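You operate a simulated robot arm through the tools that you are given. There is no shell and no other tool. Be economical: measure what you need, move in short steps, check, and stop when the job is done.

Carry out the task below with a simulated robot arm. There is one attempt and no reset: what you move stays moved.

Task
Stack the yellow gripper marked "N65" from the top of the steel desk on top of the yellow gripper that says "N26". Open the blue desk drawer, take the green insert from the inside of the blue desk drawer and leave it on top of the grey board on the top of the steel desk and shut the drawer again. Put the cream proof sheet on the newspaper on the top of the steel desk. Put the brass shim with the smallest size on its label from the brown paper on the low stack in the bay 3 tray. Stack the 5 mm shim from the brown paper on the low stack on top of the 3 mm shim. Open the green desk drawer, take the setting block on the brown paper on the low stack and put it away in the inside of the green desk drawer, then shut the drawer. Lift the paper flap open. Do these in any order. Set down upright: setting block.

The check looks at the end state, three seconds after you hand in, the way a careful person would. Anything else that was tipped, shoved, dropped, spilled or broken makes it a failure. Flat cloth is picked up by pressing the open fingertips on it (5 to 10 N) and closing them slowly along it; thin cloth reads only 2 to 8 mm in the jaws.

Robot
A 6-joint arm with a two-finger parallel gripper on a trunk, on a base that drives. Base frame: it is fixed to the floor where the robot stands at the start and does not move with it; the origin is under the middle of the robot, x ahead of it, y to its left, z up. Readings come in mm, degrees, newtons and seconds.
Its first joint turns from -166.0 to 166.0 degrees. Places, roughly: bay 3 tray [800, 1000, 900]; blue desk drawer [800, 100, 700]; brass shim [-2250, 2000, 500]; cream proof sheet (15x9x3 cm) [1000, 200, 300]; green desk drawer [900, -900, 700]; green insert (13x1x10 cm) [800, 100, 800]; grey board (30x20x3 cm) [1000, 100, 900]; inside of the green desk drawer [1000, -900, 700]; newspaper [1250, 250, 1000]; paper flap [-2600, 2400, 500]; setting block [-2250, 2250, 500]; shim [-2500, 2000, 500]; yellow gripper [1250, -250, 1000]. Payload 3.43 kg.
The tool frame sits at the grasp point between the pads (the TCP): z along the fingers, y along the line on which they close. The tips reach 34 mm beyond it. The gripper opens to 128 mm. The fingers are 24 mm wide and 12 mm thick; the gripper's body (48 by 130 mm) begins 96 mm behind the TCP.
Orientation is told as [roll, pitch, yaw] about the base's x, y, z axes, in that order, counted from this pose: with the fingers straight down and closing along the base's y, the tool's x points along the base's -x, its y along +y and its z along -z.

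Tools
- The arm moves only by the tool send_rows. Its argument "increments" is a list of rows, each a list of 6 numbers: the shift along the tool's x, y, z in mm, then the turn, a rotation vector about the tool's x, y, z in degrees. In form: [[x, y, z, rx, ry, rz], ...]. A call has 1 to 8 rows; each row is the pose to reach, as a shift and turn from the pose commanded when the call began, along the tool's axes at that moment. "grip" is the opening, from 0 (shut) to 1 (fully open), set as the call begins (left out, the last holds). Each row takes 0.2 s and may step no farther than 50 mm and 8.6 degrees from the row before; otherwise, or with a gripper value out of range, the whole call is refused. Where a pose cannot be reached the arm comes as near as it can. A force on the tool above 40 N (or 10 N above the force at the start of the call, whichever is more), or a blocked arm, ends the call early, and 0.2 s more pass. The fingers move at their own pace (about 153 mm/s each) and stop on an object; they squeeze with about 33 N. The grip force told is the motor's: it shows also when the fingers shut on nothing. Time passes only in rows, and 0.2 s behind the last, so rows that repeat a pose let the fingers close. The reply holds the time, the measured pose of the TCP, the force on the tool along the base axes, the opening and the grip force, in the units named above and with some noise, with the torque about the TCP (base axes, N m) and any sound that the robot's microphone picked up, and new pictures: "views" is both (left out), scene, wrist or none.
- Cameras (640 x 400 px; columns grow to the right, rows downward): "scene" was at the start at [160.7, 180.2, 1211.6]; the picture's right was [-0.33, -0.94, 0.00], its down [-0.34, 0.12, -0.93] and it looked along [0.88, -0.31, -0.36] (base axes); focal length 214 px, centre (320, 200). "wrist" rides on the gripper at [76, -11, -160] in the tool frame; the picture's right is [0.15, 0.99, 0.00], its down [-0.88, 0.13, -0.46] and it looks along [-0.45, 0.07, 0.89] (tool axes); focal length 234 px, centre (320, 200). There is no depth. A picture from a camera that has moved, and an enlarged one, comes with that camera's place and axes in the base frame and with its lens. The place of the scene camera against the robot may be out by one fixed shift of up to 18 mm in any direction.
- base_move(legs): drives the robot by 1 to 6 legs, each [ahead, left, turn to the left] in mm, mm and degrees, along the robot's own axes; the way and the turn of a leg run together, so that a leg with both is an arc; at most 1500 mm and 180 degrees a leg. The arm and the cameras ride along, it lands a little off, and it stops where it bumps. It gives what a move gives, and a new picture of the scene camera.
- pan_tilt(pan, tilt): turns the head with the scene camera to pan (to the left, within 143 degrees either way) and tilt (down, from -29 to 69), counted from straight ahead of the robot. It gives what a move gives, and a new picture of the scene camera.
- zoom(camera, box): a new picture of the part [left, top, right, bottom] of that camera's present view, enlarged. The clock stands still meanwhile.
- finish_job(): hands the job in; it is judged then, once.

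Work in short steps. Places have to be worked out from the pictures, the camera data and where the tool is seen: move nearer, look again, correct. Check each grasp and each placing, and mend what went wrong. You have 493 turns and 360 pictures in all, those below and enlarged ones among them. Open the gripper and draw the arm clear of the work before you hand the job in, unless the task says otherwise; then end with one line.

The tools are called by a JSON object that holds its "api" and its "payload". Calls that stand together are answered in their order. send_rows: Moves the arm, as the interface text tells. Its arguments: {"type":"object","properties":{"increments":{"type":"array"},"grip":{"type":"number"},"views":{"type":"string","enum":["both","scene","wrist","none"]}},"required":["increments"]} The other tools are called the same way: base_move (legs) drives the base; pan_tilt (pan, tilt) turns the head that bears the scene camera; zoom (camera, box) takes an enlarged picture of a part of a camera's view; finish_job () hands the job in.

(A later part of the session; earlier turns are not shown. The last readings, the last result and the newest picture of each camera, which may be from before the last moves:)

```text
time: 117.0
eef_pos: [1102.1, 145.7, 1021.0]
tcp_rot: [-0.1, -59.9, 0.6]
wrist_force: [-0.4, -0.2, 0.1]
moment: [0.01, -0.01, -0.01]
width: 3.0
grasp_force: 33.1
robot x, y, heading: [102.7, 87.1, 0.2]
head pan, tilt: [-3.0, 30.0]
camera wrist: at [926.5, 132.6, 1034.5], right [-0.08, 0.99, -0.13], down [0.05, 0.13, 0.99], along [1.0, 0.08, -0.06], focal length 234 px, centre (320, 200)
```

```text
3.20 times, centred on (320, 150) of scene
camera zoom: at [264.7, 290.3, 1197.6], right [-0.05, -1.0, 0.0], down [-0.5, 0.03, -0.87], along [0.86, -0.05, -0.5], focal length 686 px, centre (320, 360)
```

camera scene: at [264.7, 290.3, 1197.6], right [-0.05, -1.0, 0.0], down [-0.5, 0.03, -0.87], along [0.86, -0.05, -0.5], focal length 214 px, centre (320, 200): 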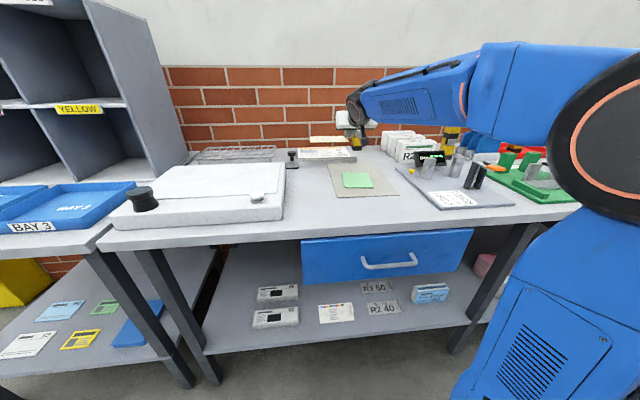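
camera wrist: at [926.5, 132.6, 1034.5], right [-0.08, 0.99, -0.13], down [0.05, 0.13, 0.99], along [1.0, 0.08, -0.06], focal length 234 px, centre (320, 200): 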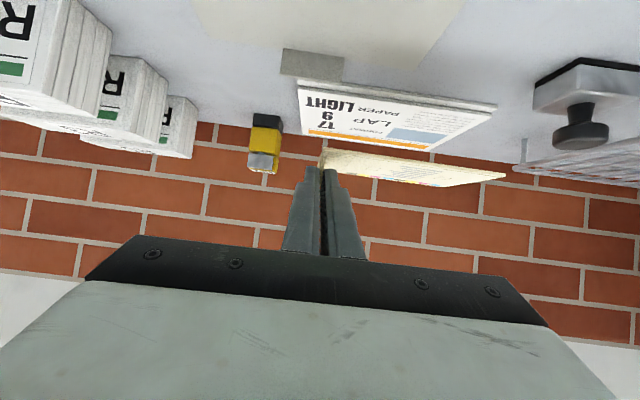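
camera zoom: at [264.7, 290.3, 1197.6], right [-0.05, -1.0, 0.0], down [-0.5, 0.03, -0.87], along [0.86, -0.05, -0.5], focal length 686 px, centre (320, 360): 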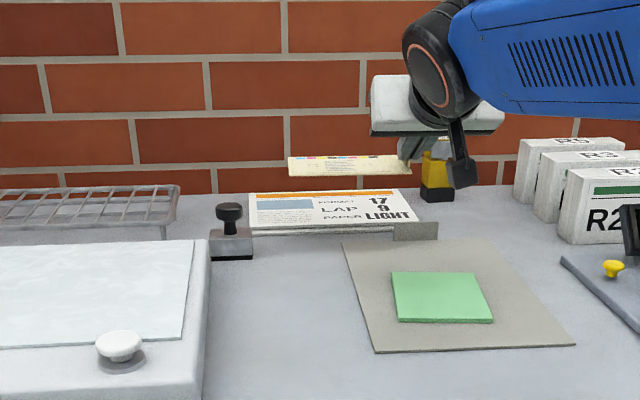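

The newspaper spans about x 1180–1325, y 120–340. I bring the sheet over its centre at z≈960.

{"api": "send_rows", "payload": {"increments": [[-1, 3, 42, 0, 0, 0], [-2, 7, 84, 0, 0, 0], [-3.5, 10, 126, 0, 0, 0]], "views": "both"}}

{"api": "zoom", "payload": {"camera": "scene", "box": [240, 110, 420, 210]}}

```text
time: 117.8
eef_pos: [1211.4, 155.2, 958.7]
tcp_rot: [-0.2, -60.0, 0.6]
wrist_force: [-0.5, 0.8, 0.8]
moment: [0.03, 0.1, 0.01]
width: 2.7
grasp_force: 32.9
robot x, y, heading: [100.0, 83.2, 0.2]
head pan, tilt: [-3.0, 30.0]
camera scene: at [264.2, 290.2, 1197.7], right [-0.05, -1.0, 0.0], down [-0.5, 0.03, -0.87], along [0.86, -0.05, -0.5], focal length 214 px, centre (320, 200)
camera wrist: at [1035.5, 141.3, 971.7], right [-0.08, 0.99, -0.13], down [0.04, 0.13, 0.99], along [1.0, 0.08, -0.05], focal length 234 px, centre (320, 200)
```

scene: 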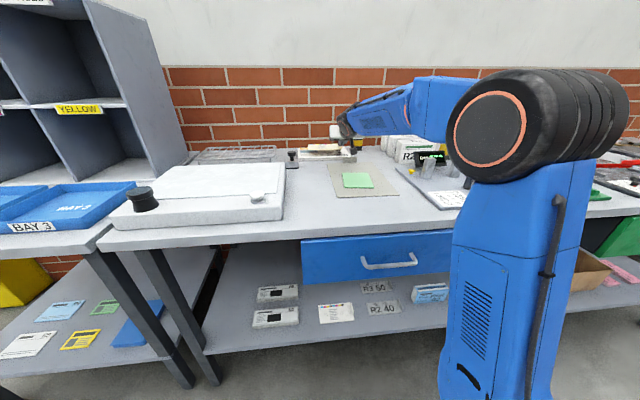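
wrist: 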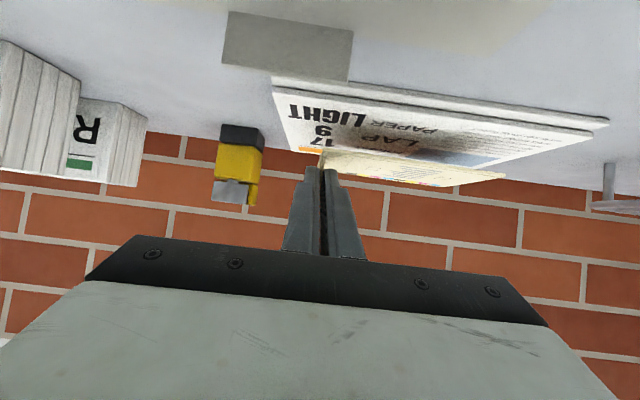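

```text
3.56 times, centred on (330, 160) of scene
camera zoom: at [264.2, 290.2, 1197.7], right [-0.05, -1.0, 0.0], down [-0.5, 0.03, -0.87], along [0.86, -0.05, -0.5], focal length 763 px, centre (284, 342)
```

zoom: 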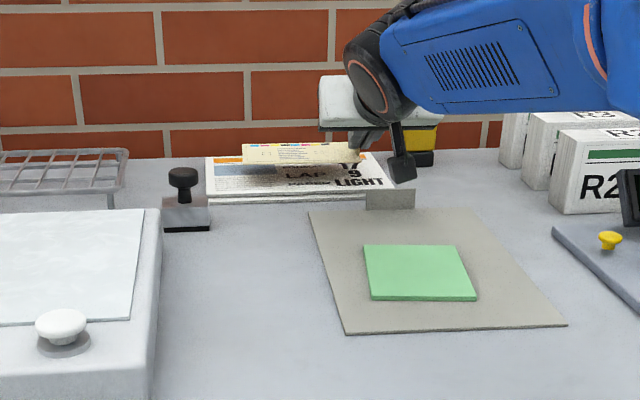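

The sheet is centred above the newspaper. I lower it in steps.

{"api": "send_rows", "payload": {"increments": [[10, 0, 6, 0, 0, 0], [19, 0, 11, 0, 0, 0]], "views": "none"}}

{"api": "send_rows", "payload": {"increments": [[2.6, 0, 1.5, 0, 0, 0]], "views": "none"}}

{"api": "send_rows", "payload": {"increments": [[2.6, 0, 1.5, 0, 0, 0]], "views": "wrist"}}

```text
time: 118.4
eef_pos: [1211.7, 154.3, 936.1]
tcp_rot: [-0.1, -60.0, 0.6]
wrist_force: [-0.1, -0.5, -0.7]
moment: [0.0, 0.0, -0.01]
width: 2.7
grasp_force: 33.1
robot x, y, heading: [103.2, 82.6, 0.2]
head pan, tilt: [-3.0, 30.0]
```

```text
time: 118.8
eef_pos: [1212.4, 156.3, 933.1]
tcp_rot: [-0.1, -59.9, 0.6]
wrist_force: [0.2, -0.4, -0.3]
moment: [0.0, 0.01, -0.01]
width: 2.7
grasp_force: 33.0
robot x, y, heading: [102.8, 83.4, -0.1]
head pan, tilt: [-3.0, 30.0]
```

```text
time: 119.2
eef_pos: [1213.4, 156.4, 930.7]
tcp_rot: [-0.1, -59.9, 0.5]
wrist_force: [-0.3, 0.1, -0.4]
moment: [-0.03, -0.05, 0.03]
width: 3.0
grasp_force: 33.5
robot x, y, heading: [102.9, 82.1, -0.3]
head pan, tilt: [-3.0, 30.0]
camera wrist: at [1036.9, 142.9, 945.2], right [-0.08, 0.99, -0.13], down [0.05, 0.13, 0.99], along [1.0, 0.08, -0.06], focal length 234 px, centre (320, 200)
```

wrist: 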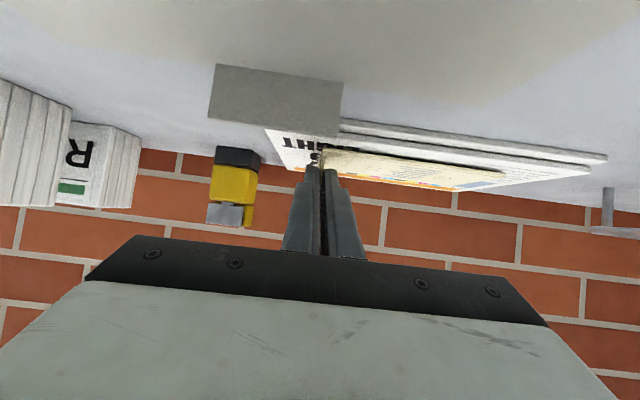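

Still no contact; I continue in 2–3 mm steps.

{"api": "send_rows", "payload": {"increments": [[2.6, 0, 1.5, 0, 0, 0]], "views": "none"}}

{"api": "send_rows", "payload": {"increments": [[2.2, 0, 1.2, 0, 0, 0]], "views": "none"}}

{"api": "send_rows", "payload": {"increments": [[2.2, 0, 1.2, 0, 0, 0]], "views": "none"}}

```text
time: 119.6
eef_pos: [1212.3, 155.9, 928.7]
tcp_rot: [-0.1, -60.1, 0.7]
wrist_force: [-0.3, -0.4, 0.4]
moment: [0.02, -0.03, -0.06]
width: 2.9
grasp_force: 32.8
robot x, y, heading: [101.2, 84.9, 0.2]
head pan, tilt: [-3.0, 30.0]
```

```text
time: 120.0
eef_pos: [1212.9, 156.2, 927.6]
tcp_rot: [0.0, -60.1, 0.6]
wrist_force: [4.0, -2.5, 13.0]
moment: [0.03, -0.22, -0.03]
width: 2.5
grasp_force: 33.1
robot x, y, heading: [95.9, 84.8, 0.1]
head pan, tilt: [-3.0, 30.0]
```

```text
time: 120.4
eef_pos: [1211.0, 155.9, 926.9]
tcp_rot: [0.1, -60.3, 0.5]
wrist_force: [4.2, -2.8, 29.6]
moment: [0.05, -0.6, -0.06]
width: 3.0
grasp_force: 33.2
robot x, y, heading: [102.4, 86.9, -0.0]
head pan, tilt: [-3.0, 30.0]
```

Contact made. I relieve slightly, open, and withdraw along the finger axis.

{"api": "send_rows", "payload": {"increments": [[-2.6, 0, -1.5, 0, 0, 0], [-2.6, 0, -1.5, 0, 0, 0]], "grip": 0.3, "views": "none"}}

{"api": "send_rows", "payload": {"increments": [[0, 0, -20, 0, 0, 0], [-5, 0, -50, 0, 0, 0], [-25, 0, -90, 0, 0, 0], [-50, 0, -130, 0, 0, 0]], "views": "wrist"}}

{"api": "zoom", "payload": {"camera": "scene", "box": [240, 110, 420, 210]}}

```text
time: 121.0
eef_pos: [1211.8, 155.9, 926.0]
tcp_rot: [-0.2, -59.9, 0.6]
wrist_force: [-0.8, -0.4, 0.0]
moment: [-0.04, 0.02, -0.03]
width: 38.5
grasp_force: 0.1
robot x, y, heading: [99.5, 87.2, -0.0]
head pan, tilt: [-3.0, 30.0]
```

```text
time: 122.0
eef_pos: [1125.1, 157.1, 1034.4]
tcp_rot: [-0.2, -59.8, 0.7]
wrist_force: [1.2, 1.0, -0.1]
moment: [-0.04, -0.03, 0.02]
width: 38.1
grasp_force: 0.1
robot x, y, heading: [100.3, 83.1, 0.0]
head pan, tilt: [-3.0, 30.0]
camera wrist: at [949.0, 144.7, 1048.5], right [-0.08, 0.99, -0.13], down [0.05, 0.13, 0.99], along [1.0, 0.08, -0.06], focal length 234 px, centre (320, 200)
```

wrist: 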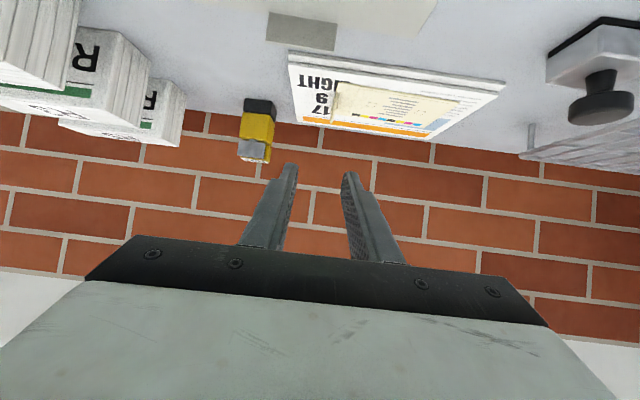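

```text
3.56 times, centred on (330, 160) of scene
camera zoom: at [265.1, 290.4, 1197.6], right [-0.05, -1.0, 0.0], down [-0.5, 0.03, -0.87], along [0.86, -0.05, -0.5], focal length 763 px, centre (284, 342)
```

zoom: 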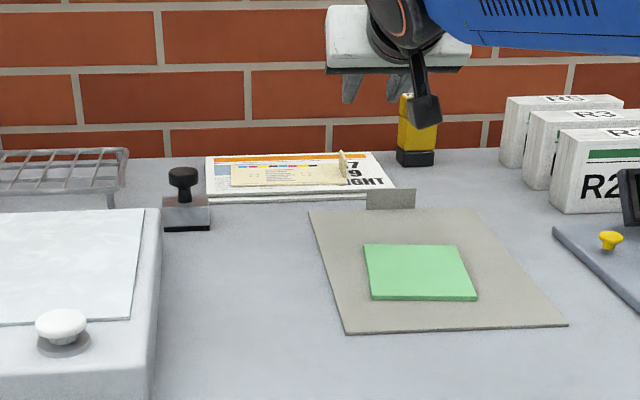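

The cream sheet lies on the newspaper. Now I drive to the green drawer.

{"api": "base_move", "payload": {"legs": [[-560, 0, 0], [0, -960, 0]]}}

{"api": "zoom", "payload": {"camera": "scene", "box": [160, 90, 420, 290]}}

```text
time: 129.8
eef_pos: [564.3, -825.3, 1034.2]
tcp_rot: [-0.1, -59.9, -0.2]
wrist_force: [-0.3, -0.1, -0.3]
moment: [-0.03, -0.01, 0.0]
width: 38.6
grasp_force: 0.0
robot x, y, heading: [-457.2, -882.9, -0.8]
head pan, tilt: [-3.0, 30.0]
camera scene: at [-292.2, -680.3, 1197.6], right [-0.07, -1.0, 0.0], down [-0.5, 0.03, -0.87], along [0.86, -0.06, -0.5], focal length 214 px, centre (320, 200)
```

scene: 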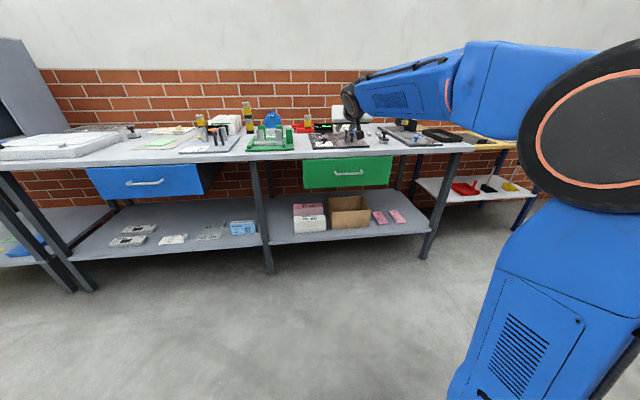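

```text
2.00 times, centred on (290, 190) of scene
camera zoom: at [-292.2, -680.3, 1197.6], right [-0.07, -1.0, 0.0], down [-0.5, 0.03, -0.87], along [0.86, -0.06, -0.5], focal length 429 px, centre (380, 220)
```

zoom: 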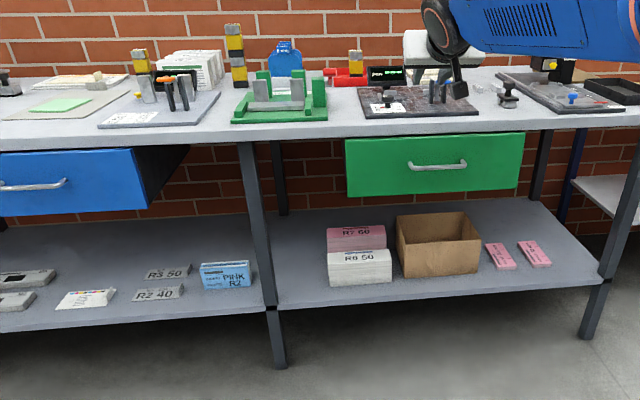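

I turn the gripper for the handle (fingers closing vertically, pointing forward) while lowering.

{"api": "send_rows", "payload": {"increments": [[20, -6, -2, 2.13, -2.13, -7.97], [41, -12, -4, 4.27, -4.27, -15.9], [62, -18, -6, 6.4, -6.4, -23.9], [82, -24, -8, 8.5, -8.5, -31.9], [103, -30, -10, 10.7, -10.7, -39.9], [123, -36, -12, 12.8, -12.8, -47.8], [144, -42, -14, 14.9, -14.9, -55.8], [164, -47, -17, 17.1, -17.1, -63.8]], "views": "none"}}

{"api": "send_rows", "payload": {"increments": [[0, 0, 0, 2.13, -2.13, -7.97], [0, 0, 0, 4.27, -4.27, -15.9], [0, 0, 0, 6.4, -6.4, -23.9]], "views": "both"}}

```text
time: 131.6
eef_pos: [469.2, -871.2, 901.3]
tcp_rot: [-81.8, -23.3, 81.5]
wrist_force: [0.3, 0.3, 0.4]
moment: [0.02, -0.01, 0.01]
width: 38.2
grasp_force: 0.1
robot x, y, heading: [-460.5, -881.2, -0.9]
head pan, tilt: [-3.0, 30.0]
```

```text
time: 132.4
eef_pos: [467.8, -871.4, 901.7]
tcp_rot: [-89.9, 0.1, 89.8]
wrist_force: [-0.9, -0.1, -0.9]
moment: [0.03, 0.01, 0.0]
width: 38.5
grasp_force: 0.1
robot x, y, heading: [-459.7, -887.5, -1.0]
head pan, tilt: [-3.0, 30.0]
camera scene: at [-292.3, -680.3, 1197.6], right [-0.07, -1.0, 0.0], down [-0.5, 0.03, -0.87], along [0.86, -0.06, -0.5], focal length 214 px, centre (320, 200)
camera wrist: at [308.4, -947.1, 912.6], right [0.0, -0.15, -0.99], down [-0.45, 0.88, -0.13], along [0.89, 0.45, -0.07], focal length 234 px, centre (320, 200)
```

scene: 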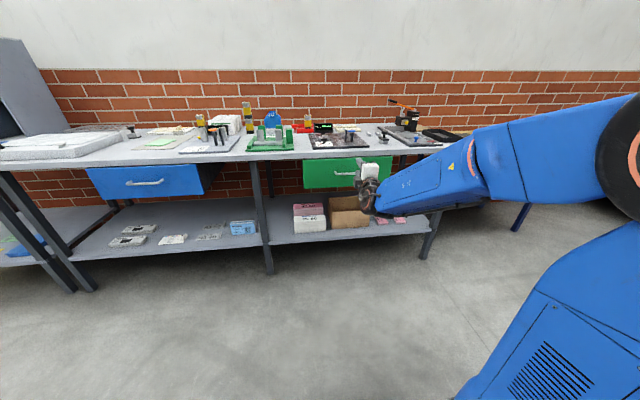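
wrist: 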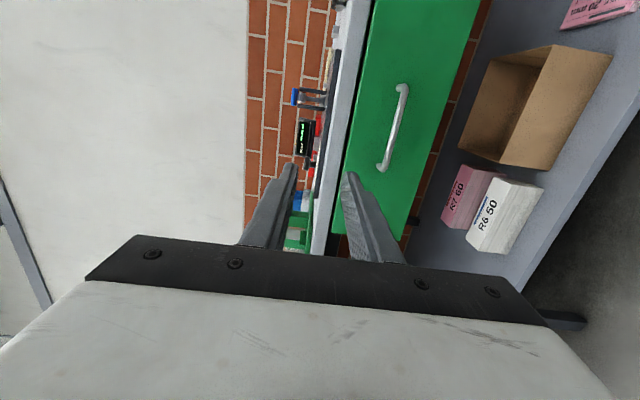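

The handle is near y −957…−834, z≈790. I move closer to refine.

{"api": "send_rows", "payload": {"increments": [[8, 37, 30, 0, 0, 0], [16, 75, 60, 0, 0, 0], [24, 110, 92, 0, 0, 0]], "grip": 0.55, "views": "wrist"}}

```text
time: 133.2
eef_pos: [555.5, -873.3, 798.3]
tcp_rot: [-89.7, 0.0, 88.0]
wrist_force: [-0.3, 0.2, 1.3]
moment: [0.02, 0.06, -0.01]
width: 70.4
grasp_force: 0.0
out of reach, approached as far as the arm can: row 2, 3
robot x, y, heading: [-458.3, -881.5, -0.7]
head pan, tilt: [-3.0, 30.0]
camera wrist: at [393.1, -943.3, 810.6], right [-0.01, -0.15, -0.99], down [-0.43, 0.9, -0.13], along [0.9, 0.42, -0.07], focal length 234 px, centre (320, 200)
```

wrist: 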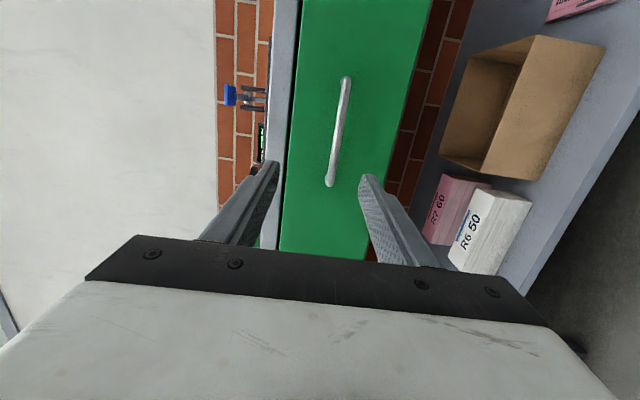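

{"api": "send_rows", "payload": {"increments": [[0, 21, 0, 0, 1, 0]], "views": "none"}}

{"api": "base_move", "payload": {"legs": [[70, -22, 1]]}}

{"api": "send_rows", "payload": {"increments": [[0, 0, 0, 0, 0, 0]], "views": "wrist"}}

```text
time: 133.6
eef_pos: [556.2, -868.1, 776.9]
tcp_rot: [-89.9, 0.0, 88.0]
wrist_force: [-0.6, -0.8, -0.5]
moment: [-0.02, -0.02, -0.02]
width: 70.6
grasp_force: 0.1
out of reach, approached as far as the arm can: row 1
robot x, y, heading: [-459.7, -883.9, -0.8]
head pan, tilt: [-3.0, 30.0]
```

```text
time: 134.6
eef_pos: [626.9, -874.7, 776.7]
tcp_rot: [-89.9, 0.0, 89.1]
wrist_force: [1.0, 0.9, -0.5]
moment: [0.01, 0.03, 0.01]
width: 70.7
grasp_force: 0.0
robot x, y, heading: [-383.5, -908.0, -0.0]
head pan, tilt: [-3.0, 30.0]
camera scene: at [-224.0, -699.9, 1197.6], right [-0.05, -1.0, 0.0], down [-0.5, 0.03, -0.87], along [0.86, -0.04, -0.5], focal length 214 px, centre (320, 200)
```

scene: 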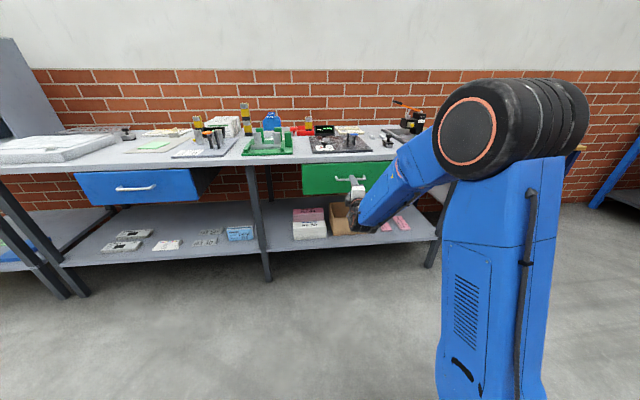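

```text
time: 135.0
eef_pos: [628.3, -873.7, 777.2]
tcp_rot: [-89.8, 0.0, 89.0]
wrist_force: [0.3, -0.2, -0.6]
moment: [0.03, -0.01, 0.01]
width: 70.5
grasp_force: 0.0
robot x, y, heading: [-389.6, -903.2, 0.0]
head pan, tilt: [-3.0, 30.0]
camera wrist: at [466.5, -947.2, 788.6], right [-0.01, -0.15, -0.99], down [-0.44, 0.89, -0.13], along [0.9, 0.44, -0.07], focal length 234 px, centre (320, 200)
```

wrist: 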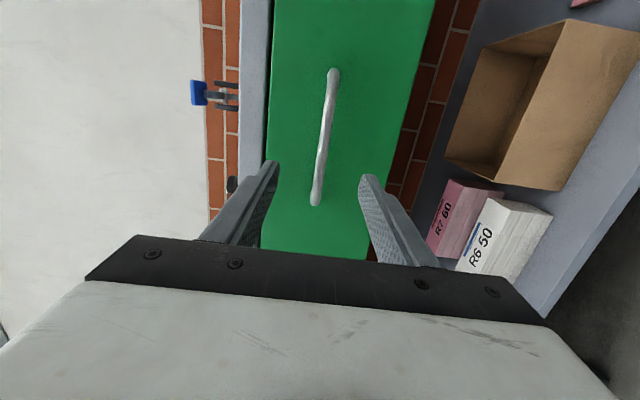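

Bar is at x≈720, z≈775. I drive 52 mm further and check.

{"api": "base_move", "payload": {"legs": [[52, -10, 0]]}}

{"api": "send_rows", "payload": {"increments": [[0, 0, 0, 0, 0, 0]], "views": "wrist"}}

```text
time: 136.0
eef_pos: [679.2, -884.3, 776.4]
tcp_rot: [-89.7, -0.1, 89.0]
wrist_force: [0.2, -0.3, 0.2]
moment: [-0.02, -0.01, 0.0]
width: 70.4
grasp_force: 0.1
robot x, y, heading: [-335.3, -916.2, 0.1]
head pan, tilt: [-3.0, 30.0]
camera scene: at [-171.8, -709.8, 1197.6], right [-0.05, -1.0, 0.0], down [-0.5, 0.03, -0.87], along [0.86, -0.04, -0.5], focal length 214 px, centre (320, 200)
```

scene: 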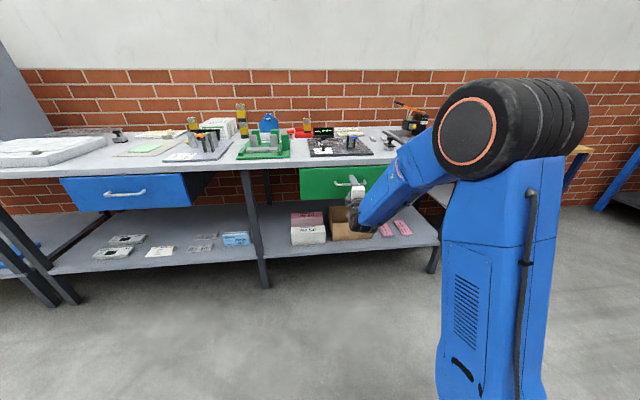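

```text
time: 136.4
eef_pos: [680.9, -883.8, 777.1]
tcp_rot: [-89.8, 0.0, 88.9]
wrist_force: [-0.1, -0.4, -0.3]
moment: [-0.02, -0.01, -0.02]
width: 70.7
grasp_force: 0.1
robot x, y, heading: [-335.8, -917.7, 0.0]
head pan, tilt: [-3.0, 30.0]
camera wrist: at [518.8, -957.1, 788.6], right [-0.01, -0.15, -0.99], down [-0.44, 0.89, -0.13], along [0.9, 0.44, -0.07], focal length 234 px, centre (320, 200)
```

wrist: 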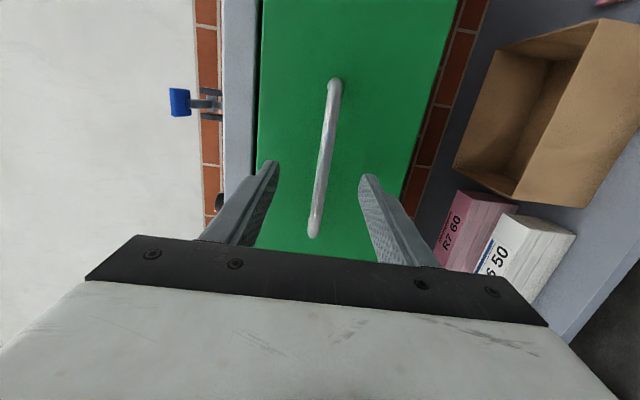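

{"api": "base_move", "payload": {"legs": [[20, 0, 0]]}}

{"api": "send_rows", "payload": {"increments": [[0, 0, 0, 0, 0, 0], [0, 0, 0, 0, 0, 0], [0, 0, 0, 0, 0, 0]], "grip": 0, "views": "wrist"}}

```text
time: 137.2
eef_pos: [700.5, -884.8, 776.2]
tcp_rot: [-89.8, 0.0, 89.0]
wrist_force: [0.3, -0.3, -0.5]
moment: [0.01, 0.0, 0.0]
width: 70.5
grasp_force: 0.0
robot x, y, heading: [-313.6, -914.2, 0.2]
head pan, tilt: [-3.0, 30.0]
camera scene: at [-151.8, -709.8, 1197.6], right [-0.05, -1.0, 0.0], down [-0.5, 0.03, -0.87], along [0.86, -0.04, -0.5], focal length 214 px, centre (320, 200)
```

scene: 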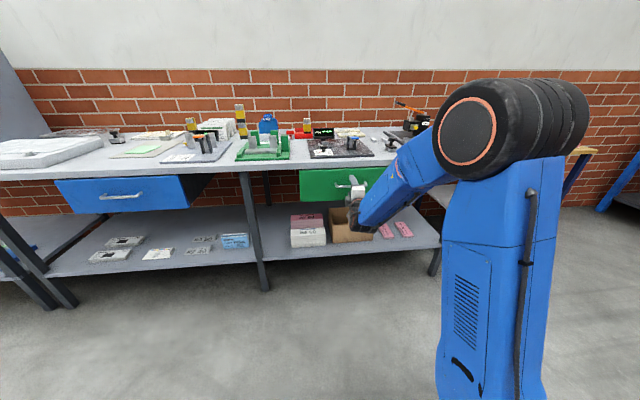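

```text
time: 138.0
eef_pos: [699.0, -884.3, 775.6]
tcp_rot: [-89.6, 0.0, 89.0]
wrist_force: [-3.2, 0.8, -17.9]
moment: [0.03, 0.37, 0.22]
width: 11.8
grasp_force: 44.8
robot x, y, heading: [-316.9, -914.8, 0.3]
head pan, tilt: [-3.0, 30.0]
camera wrist: at [538.7, -957.3, 787.1], right [-0.01, -0.15, -0.99], down [-0.44, 0.89, -0.13], along [0.9, 0.44, -0.07], focal length 234 px, centre (320, 200)
```

wrist: 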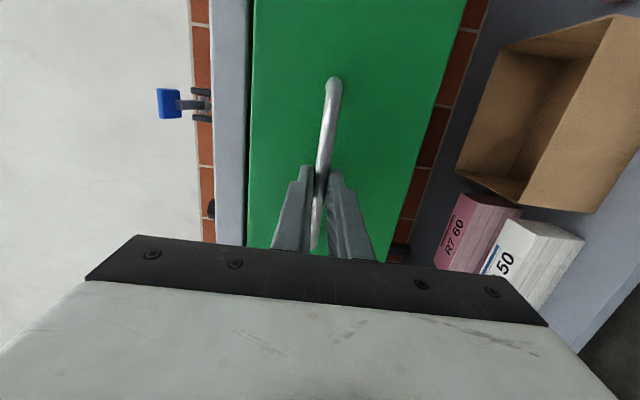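

Gripped. I ease down 3 mm and pull with the base.

{"api": "send_rows", "payload": {"increments": [[0, 3, 0, 0, 0, 0]], "views": "none"}}

{"api": "base_move", "payload": {"legs": [[-120, 0, 0]]}}

{"api": "base_move", "payload": {"legs": [[-120, 0, 0]]}}

```text
time: 138.4
eef_pos: [700.5, -882.8, 774.5]
tcp_rot: [-90.0, 0.0, 89.0]
wrist_force: [-11.7, -1.9, -3.8]
moment: [-0.03, 0.13, 0.7]
width: 11.9
grasp_force: 45.0
robot x, y, heading: [-314.9, -918.1, 0.2]
head pan, tilt: [-3.0, 30.0]
```

```text
time: 139.6
eef_pos: [579.1, -883.5, 774.4]
tcp_rot: [-89.8, -0.1, 88.8]
wrist_force: [3.9, -38.7, 9.8]
moment: [-0.07, -0.21, -0.78]
width: 11.9
grasp_force: 45.1
robot x, y, heading: [-434.9, -914.6, 0.2]
head pan, tilt: [-3.0, 30.0]
camera scene: at [-272.7, -711.1, 1197.9], right [-0.05, -1.0, 0.0], down [-0.5, 0.03, -0.87], along [0.87, -0.04, -0.5], focal length 214 px, centre (320, 200)
```

scene: 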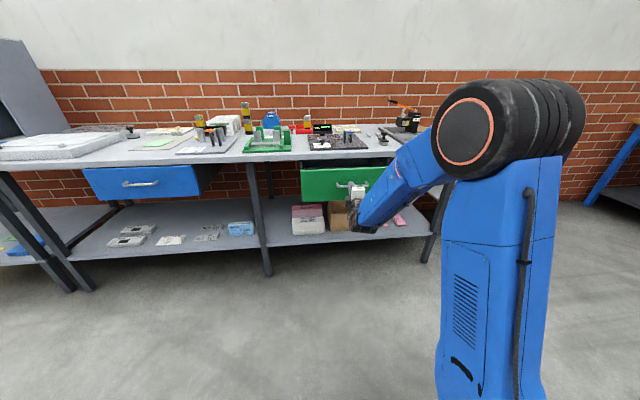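

```text
time: 140.8
eef_pos: [458.3, -885.9, 775.8]
tcp_rot: [-89.9, -0.1, 88.9]
wrist_force: [2.9, -38.6, 4.9]
moment: [-0.1, -0.04, -0.83]
width: 12.1
grasp_force: 44.8
robot x, y, heading: [-556.3, -917.3, 0.2]
head pan, tilt: [-3.0, 30.0]
camera scene: at [-394.1, -711.7, 1197.8], right [-0.05, -1.0, 0.0], down [-0.5, 0.03, -0.87], along [0.86, -0.04, -0.5], focal length 214 px, centre (320, 200)
```

scene: 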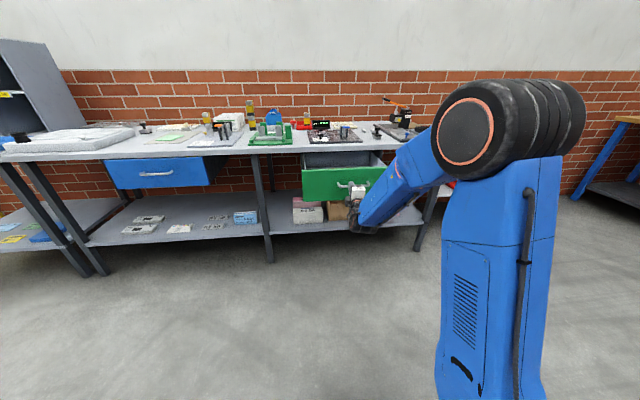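

The drawer is open 242 mm. I release, back off, and raise the arm.

{"api": "send_rows", "payload": {"increments": [[0, 0, 0, 0, 0, 0], [0, 0, 0, 0, 0, 0]], "grip": 0.5, "views": "none"}}

{"api": "base_move", "payload": {"legs": [[-100, 0, 0]]}}

{"api": "send_rows", "payload": {"increments": [[0, -40, 0, 0, 0, 0], [0, -80, 0, 0, 0, 0], [0, -120, 0, 0, 0, 0], [0, -160, 0, 0, 0, 0], [0, -200, 0, 0, 0, 0], [0, -240, 0, 0, 0, 0], [0, -280, 0, 0, 0, 0], [0, -320, 0, 0, 0, 0]], "views": "none"}}

{"api": "zoom", "payload": {"camera": "scene", "box": [250, 90, 450, 240]}}

```text
time: 141.4
eef_pos: [458.8, -886.1, 775.1]
tcp_rot: [-89.9, 0.0, 88.9]
wrist_force: [-0.1, 0.1, -0.1]
moment: [-0.01, 0.01, -0.01]
width: 64.3
grasp_force: 0.1
robot x, y, heading: [-557.9, -918.3, 0.1]
head pan, tilt: [-3.0, 30.0]
```

```text
time: 142.6
eef_pos: [358.4, -887.6, 775.7]
tcp_rot: [-90.0, 0.0, 88.8]
wrist_force: [0.0, -0.5, 0.6]
moment: [-0.01, -0.01, -0.02]
width: 64.1
grasp_force: 0.1
robot x, y, heading: [-654.0, -916.9, -0.1]
head pan, tilt: [-3.0, 30.0]
camera scene: at [-495.0, -711.0, 1197.6], right [-0.05, -1.0, 0.0], down [-0.5, 0.03, -0.87], along [0.86, -0.04, -0.5], focal length 214 px, centre (320, 200)
```

scene: 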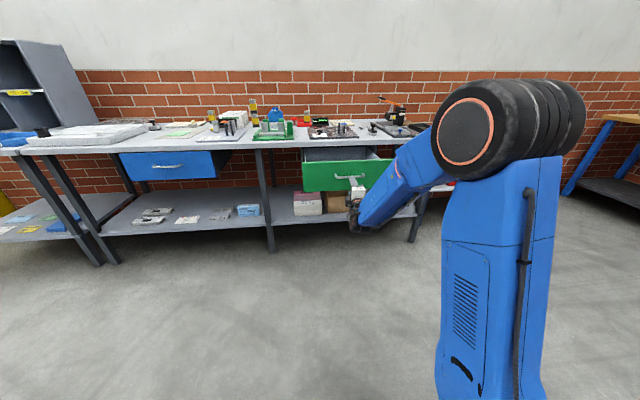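

```text
time: 144.4
eef_pos: [358.8, -885.6, 1095.4]
tcp_rot: [-89.9, 0.1, 89.0]
wrist_force: [0.1, 0.2, -0.4]
moment: [-0.01, 0.01, -0.02]
width: 64.0
grasp_force: 0.0
robot x, y, heading: [-657.8, -920.8, 0.1]
head pan, tilt: [-3.0, 30.0]
```

```text
2.67 times, centred on (350, 165) of scene
camera zoom: at [-494.9, -711.0, 1197.6], right [-0.05, -1.0, 0.0], down [-0.5, 0.03, -0.87], along [0.86, -0.04, -0.5], focal length 572 px, centre (240, 293)
```

zoom: 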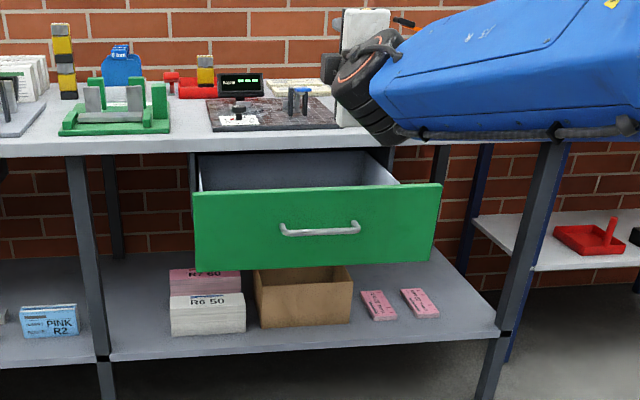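

The drawer is open and empty. I turn the tool down while retracting the arm.

{"api": "send_rows", "payload": {"increments": [[0, 0, -32, -4.9, 4.9, 4.9], [0, 0, -65, -9.8, 9.8, 9.8], [0, 0, -98, -14.7, 14.7, 14.7], [0, 0, -130, -19.6, 19.6, 19.6], [0, 0, -163, -24.5, 24.5, 24.5], [0, 0, -195, -29.4, 29.4, 29.4], [0, 0, -228, -34.3, 34.3, 34.3], [0, 0, -260, -39.2, 39.2, 39.2]], "views": "none"}}

{"api": "send_rows", "payload": {"increments": [[0, 0, 0, -4.5, 4.5, 4.5], [0, 0, 0, -9, 9, 9], [0, 0, 0, -13.5, 13.5, 13.5], [0, 0, 0, -18, 18, 18], [0, 0, 0, -22.5, 22.5, 22.5], [0, 0, 0, -27, 27, 27], [0, 0, 0, -30, 30, 30]], "views": "none"}}

{"api": "pan_tilt", "payload": {"pan": 120, "tilt": 20}}

```text
time: 146.2
eef_pos: [98.8, -881.3, 1094.7]
tcp_rot: [-38.0, -18.9, 36.9]
wrist_force: [0.3, 0.1, -0.3]
moment: [-0.01, 0.03, -0.01]
width: 64.0
grasp_force: 0.0
robot x, y, heading: [-662.4, -922.2, -0.2]
head pan, tilt: [-3.0, 30.0]
```

```text
time: 147.8
eef_pos: [98.0, -882.4, 1095.1]
tcp_rot: [0.0, 0.0, -1.1]
wrist_force: [0.0, -0.6, 0.2]
moment: [-0.01, -0.04, 0.0]
width: 64.0
grasp_force: 0.0
robot x, y, heading: [-654.0, -915.9, 0.1]
head pan, tilt: [-3.0, 30.0]
```

```text
time: 149.8
eef_pos: [98.5, -882.1, 1095.1]
tcp_rot: [-0.1, -0.1, -1.1]
wrist_force: [0.1, 0.9, 0.2]
moment: [0.04, -0.01, -0.01]
width: 64.1
grasp_force: 0.1
robot x, y, heading: [-658.0, -916.7, 0.3]
head pan, tilt: [120.0, 20.0]
camera scene: at [-632.0, -625.9, 1213.7], right [0.87, 0.5, 0.0], down [0.17, -0.3, -0.94], along [-0.47, 0.81, -0.34], focal length 214 px, centre (320, 200)
```

scene: 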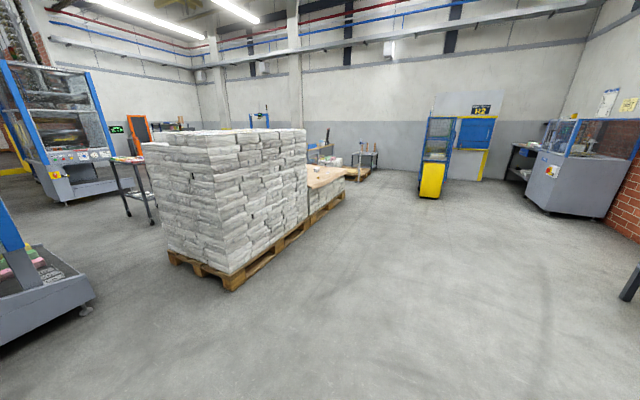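

The low stack is behind-left. I drive left along +y, then turn to face it.

{"api": "base_move", "payload": {"legs": [[-150, 1450, 0], [-150, 1300, 0], [0, 0, 160]]}}

{"api": "pan_tilt", "payload": {"pan": 0, "tilt": 30}}

```text
time: 169.7
eef_pos: [-1645.1, 2098.8, 1096.2]
tcp_rot: [-0.1, -0.1, 155.8]
wrist_force: [0.4, 0.2, 0.5]
moment: [-0.01, 0.02, 0.0]
width: 64.1
grasp_force: 0.0
robot x, y, heading: [-933.5, 1832.8, 157.0]
head pan, tilt: [120.0, 20.0]
camera scene: at [-1091.6, 1562.3, 1213.7], right [-0.99, -0.12, 0.0], down [-0.04, 0.34, -0.94], along [0.11, -0.93, -0.34], focal length 214 px, centre (320, 200)
```

scene: 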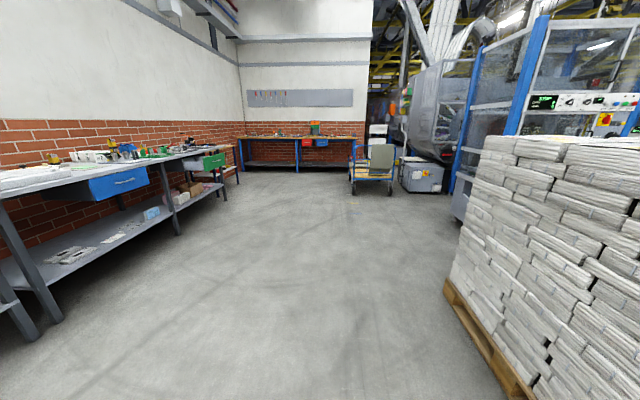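

```text
time: 171.7
eef_pos: [-1644.0, 2098.4, 1096.1]
tcp_rot: [0.0, 0.1, 155.7]
wrist_force: [1.0, 1.7, -0.8]
moment: [-0.01, -0.01, -0.01]
width: 63.8
grasp_force: 0.1
robot x, y, heading: [-935.7, 1830.2, 157.2]
head pan, tilt: [0.0, 30.0]
camera scene: at [-1186.1, 1690.1, 1197.6], right [0.39, 0.92, 0.0], down [0.46, -0.2, -0.87], along [-0.8, 0.34, -0.5], focal length 214 px, centre (320, 200)
```

scene: 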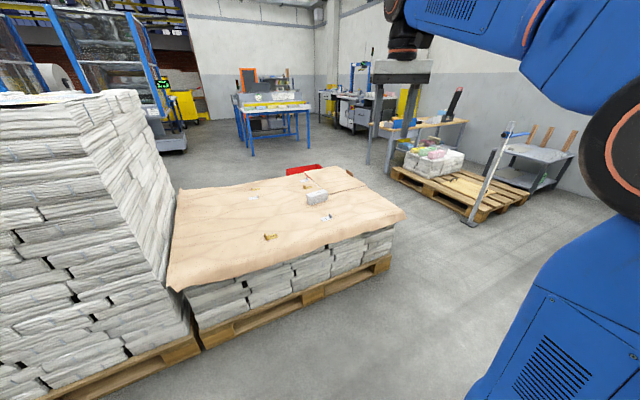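

{"api": "zoom", "payload": {"camera": "scene", "box": [160, 155, 420, 300]}}

{"api": "zoom", "payload": {"camera": "scene", "box": [235, 160, 375, 250]}}

```text
2.46 times, centred on (290, 228) of scene
camera zoom: at [-1186.1, 1690.1, 1197.6], right [0.39, 0.92, 0.0], down [0.46, -0.2, -0.87], along [-0.8, 0.34, -0.5], focal length 528 px, centre (394, 132)
```

zoom: 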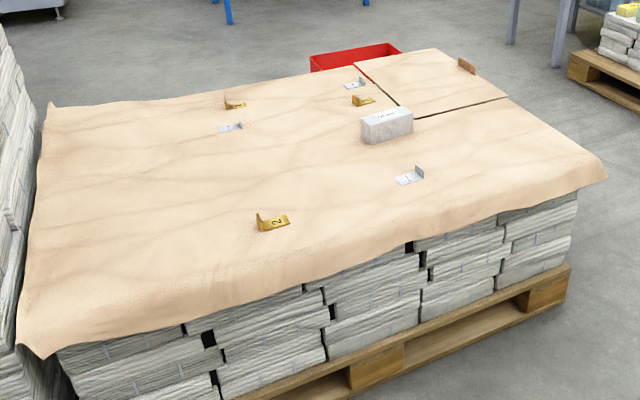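

```text
4.44 times, centred on (305, 205) of scene
camera zoom: at [-1186.1, 1690.1, 1197.6], right [0.39, 0.92, 0.0], down [0.46, -0.2, -0.87], along [-0.8, 0.34, -0.5], focal length 953 px, centre (387, 178)
```

zoom: 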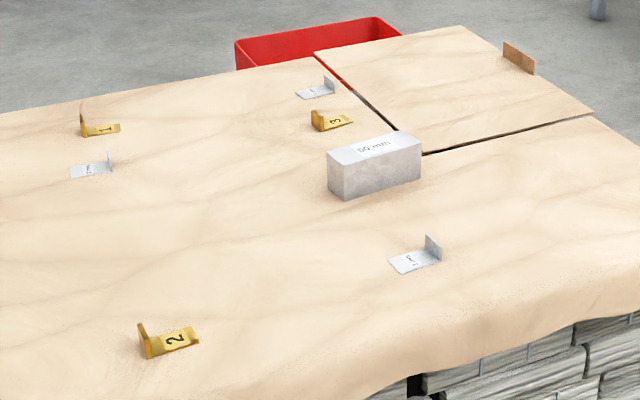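

The stack is base-aligned. I read the shim labels.

{"api": "zoom", "payload": {"camera": "scene", "box": [280, 172, 325, 200]}}

{"api": "zoom", "payload": {"camera": "scene", "box": [240, 182, 275, 204]}}

{"api": "zoom", "payload": {"camera": "scene", "box": [315, 208, 345, 228]}}

```text
14.22 times, centred on (302, 186) of scene
camera zoom: at [-1186.1, 1690.1, 1197.6], right [0.39, 0.92, 0.0], down [0.46, -0.2, -0.87], along [-0.8, 0.34, -0.5], focal length 3050 px, centre (569, 399)
```

zoom: 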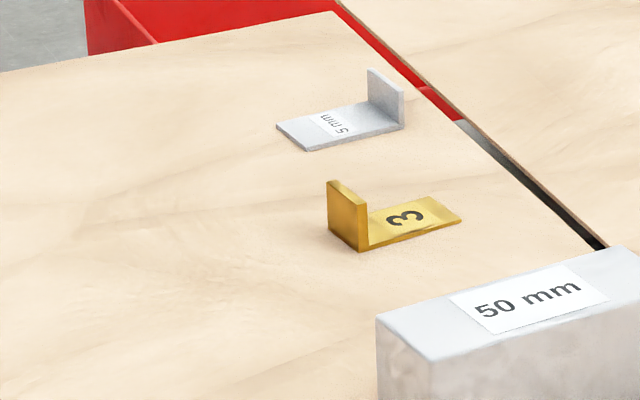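

```text
16.00 times, centred on (258, 193) of scene
camera zoom: at [-1186.1, 1690.1, 1197.6], right [0.39, 0.92, 0.0], down [0.46, -0.2, -0.87], along [-0.8, 0.34, -0.5], focal length 3432 px, centre (1320, 312)
```

zoom: 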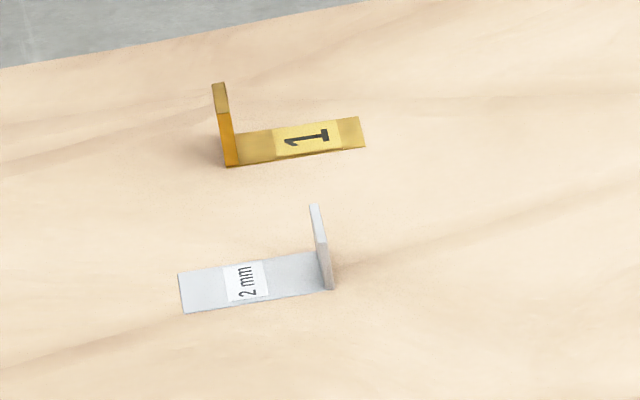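

```text
16.00 times, centred on (330, 218) of scene
camera zoom: at [-1186.1, 1690.1, 1197.6], right [0.39, 0.92, 0.0], down [0.46, -0.2, -0.87], along [-0.8, 0.34, -0.5], focal length 3432 px, centre (160, -88)
```

zoom: 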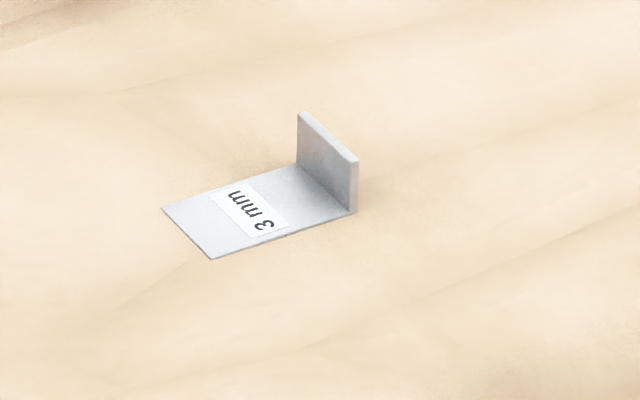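

5 mm is the far silver shim, 3 mm the near one, and brass "1" is the smallest. I turn to face the stack squarely and approach.

{"api": "base_move", "payload": {"legs": [[0, 0, 23], [440, -300, 0]]}}

{"api": "send_rows", "payload": {"increments": [[0, 0, 0, 0, 0, 0]], "views": "wrist"}}

```text
time: 176.0
eef_pos: [-2135.7, 2116.3, 1095.1]
tcp_rot: [0.1, 0.0, 178.2]
wrist_force: [0.0, -0.8, 0.2]
moment: [0.0, -0.01, 0.0]
width: 64.2
grasp_force: 0.0
robot x, y, heading: [-1382.2, 2140.9, 179.4]
head pan, tilt: [0.0, 30.0]
camera scene: at [-1560.4, 1913.4, 1197.6], right [0.01, 1.0, 0.0], down [0.5, -0.01, -0.87], along [-0.87, 0.01, -0.5], focal length 214 px, centre (320, 200)
```

scene: 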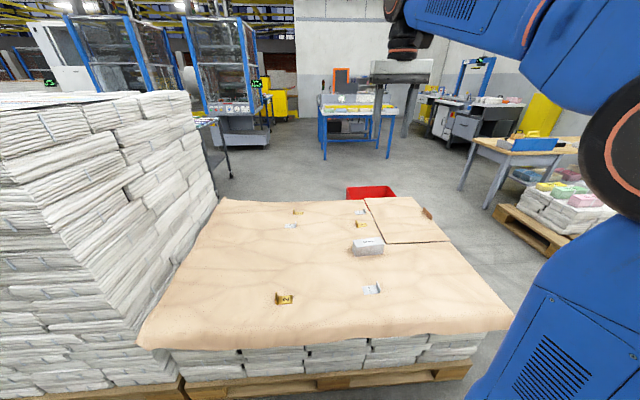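

```text
time: 176.4
eef_pos: [-2135.4, 2116.7, 1095.2]
tcp_rot: [-0.1, 0.0, 178.1]
wrist_force: [-0.3, -0.9, -1.4]
moment: [-0.04, -0.04, -0.01]
width: 64.0
grasp_force: 0.0
robot x, y, heading: [-1380.5, 2140.8, 179.3]
head pan, tilt: [0.0, 30.0]
camera wrist: at [-2059.6, 2124.3, 1254.5], right [0.11, -0.99, 0.0], down [-0.88, -0.1, 0.46], along [-0.45, -0.05, -0.89], focal length 234 px, centre (320, 200)
```

wrist: 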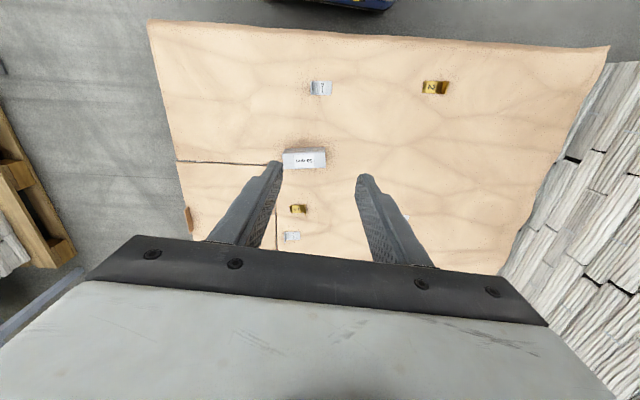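

I go 40 mm closer, then reach forward and down with a 45° tilt towards the 5 mm shim.

{"api": "base_move", "payload": {"legs": [[40, 0, 0.6]]}}

{"api": "send_rows", "payload": {"increments": [[-25, -4.5, 40, 0, -5.6, 0], [-50, -9, 80, 0, -11.2, 0], [-75, -13.5, 120, 0, -16.8, 0], [-100, -18, 160, 0, -22.5, 0], [-125, -22.5, 200, 0, -28, 0], [-150, -27, 240, 0, -33.7, 0], [-175, -31.5, 280, 0, -39.3, 0], [-200, -36, 320, 0, -45, 0]], "views": "wrist"}}

```text
time: 177.3
eef_pos: [-2175.3, 2108.3, 1094.6]
tcp_rot: [0.1, -0.1, 178.6]
wrist_force: [0.9, -0.1, 0.3]
moment: [-0.03, 0.02, -0.03]
width: 63.8
grasp_force: 0.1
robot x, y, heading: [-1416.4, 2139.5, 179.6]
head pan, tilt: [0.0, 30.0]
camera scene: at [-1598.2, 1912.0, 1197.6], right [0.0, 1.0, 0.0], down [0.5, 0.0, -0.87], along [-0.87, 0.0, -0.5], focal length 214 px, centre (320, 200)
```

scene: 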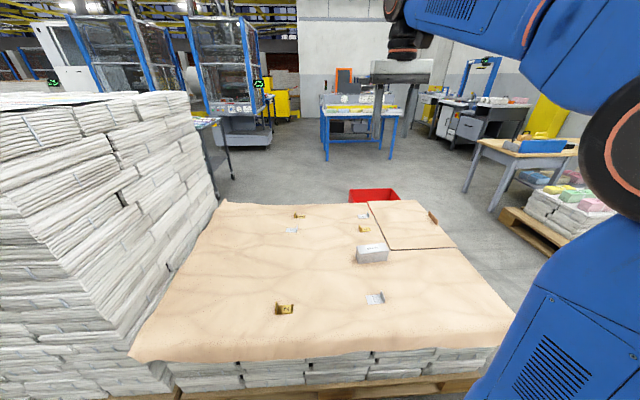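

```text
time: 179.1
eef_pos: [-2375.9, 2151.2, 772.7]
tcp_rot: [0.0, -45.0, 178.7]
wrist_force: [0.4, 0.4, 1.6]
moment: [-0.01, -0.03, 0.03]
width: 63.8
grasp_force: 0.1
robot x, y, heading: [-1417.8, 2140.5, 179.8]
head pan, tilt: [0.0, 30.0]
camera wrist: at [-2207.2, 2158.7, 832.3], right [0.08, -0.99, -0.1], down [-0.3, -0.12, 0.95], along [-0.95, -0.04, -0.31], focal length 234 px, centre (320, 200)
```

wrist: 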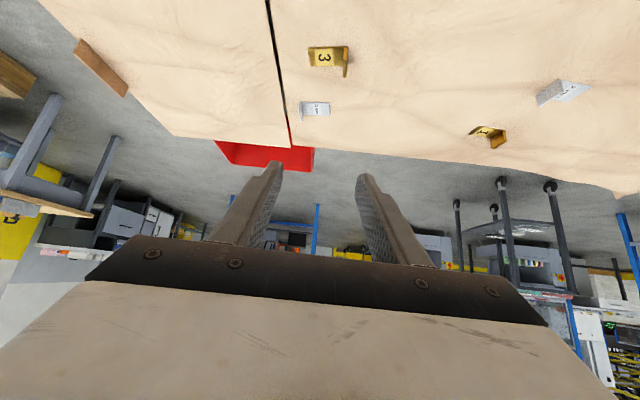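

{"api": "zoom", "payload": {"camera": "wrist", "box": [270, 30, 370, 130]}}

```text
4.00 times, centred on (320, 80) of wrist
camera zoom: at [-2207.2, 2158.7, 832.3], right [0.08, -0.99, -0.1], down [-0.3, -0.12, 0.95], along [-0.95, -0.04, -0.31], focal length 937 px, centre (320, 680)
```

zoom: 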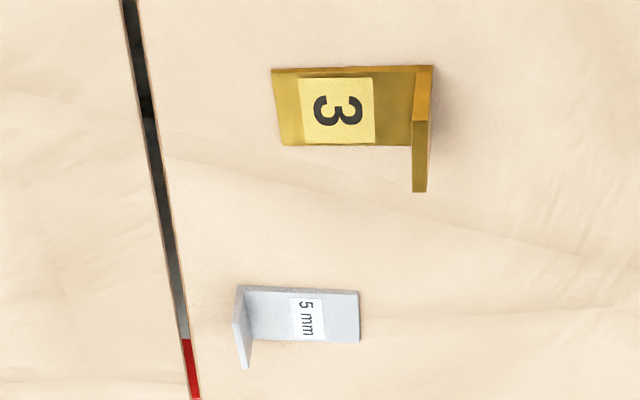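

The 5 mm shim's tab runs along x near (-2599…-2637, 2200). I approach to above it with a matching yaw.

{"api": "send_rows", "payload": {"increments": [[-4, -9, 47, -1, 0, -1], [-8, -18, 94, -2, 0, -2], [-12, -27, 141, -3, 0, -3], [-16, -36, 188, -4.2, 0, -4.2], [-19, -45, 225, -4.2, 0, -4.2]], "grip": 0.4, "views": "wrist"}}

{"api": "zoom", "payload": {"camera": "wrist", "box": [240, 100, 400, 200]}}

```text
time: 180.3
eef_pos: [-2545.7, 2200.3, 631.7]
tcp_rot: [-0.2, -45.1, -175.4]
wrist_force: [0.6, -0.1, 0.9]
moment: [-0.01, -0.04, -0.03]
width: 51.2
grasp_force: 0.0
robot x, y, heading: [-1418.4, 2142.8, 179.7]
head pan, tilt: [0.0, 30.0]
camera wrist: at [-2380.0, 2224.1, 689.4], right [0.18, -0.98, -0.1], down [-0.29, -0.15, 0.95], along [-0.94, -0.14, -0.31], focal length 234 px, centre (320, 200)
```

wrist: 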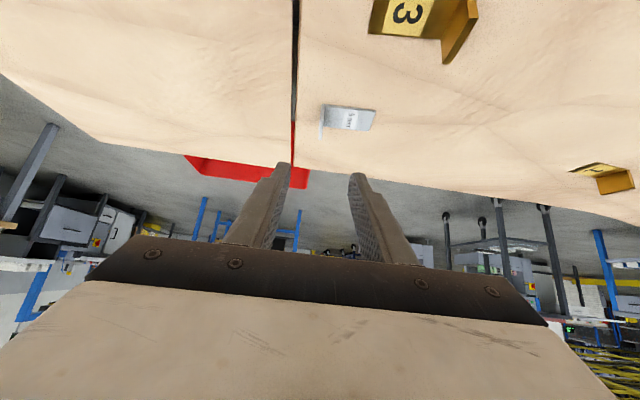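

```text
4.00 times, centred on (320, 150) of wrist
camera zoom: at [-2380.0, 2224.1, 689.4], right [0.18, -0.98, -0.1], down [-0.29, -0.15, 0.95], along [-0.94, -0.14, -0.31], focal length 937 px, centre (320, 400)
```

zoom: 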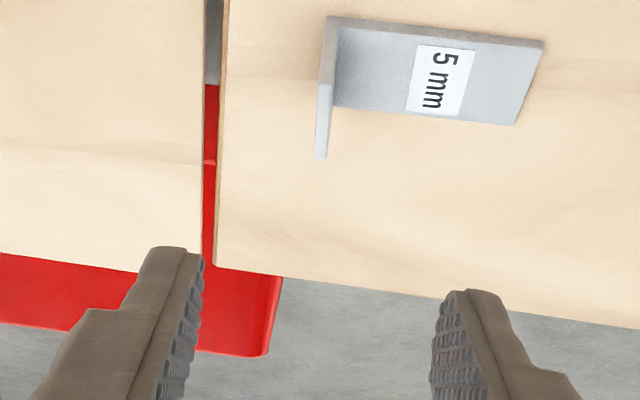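

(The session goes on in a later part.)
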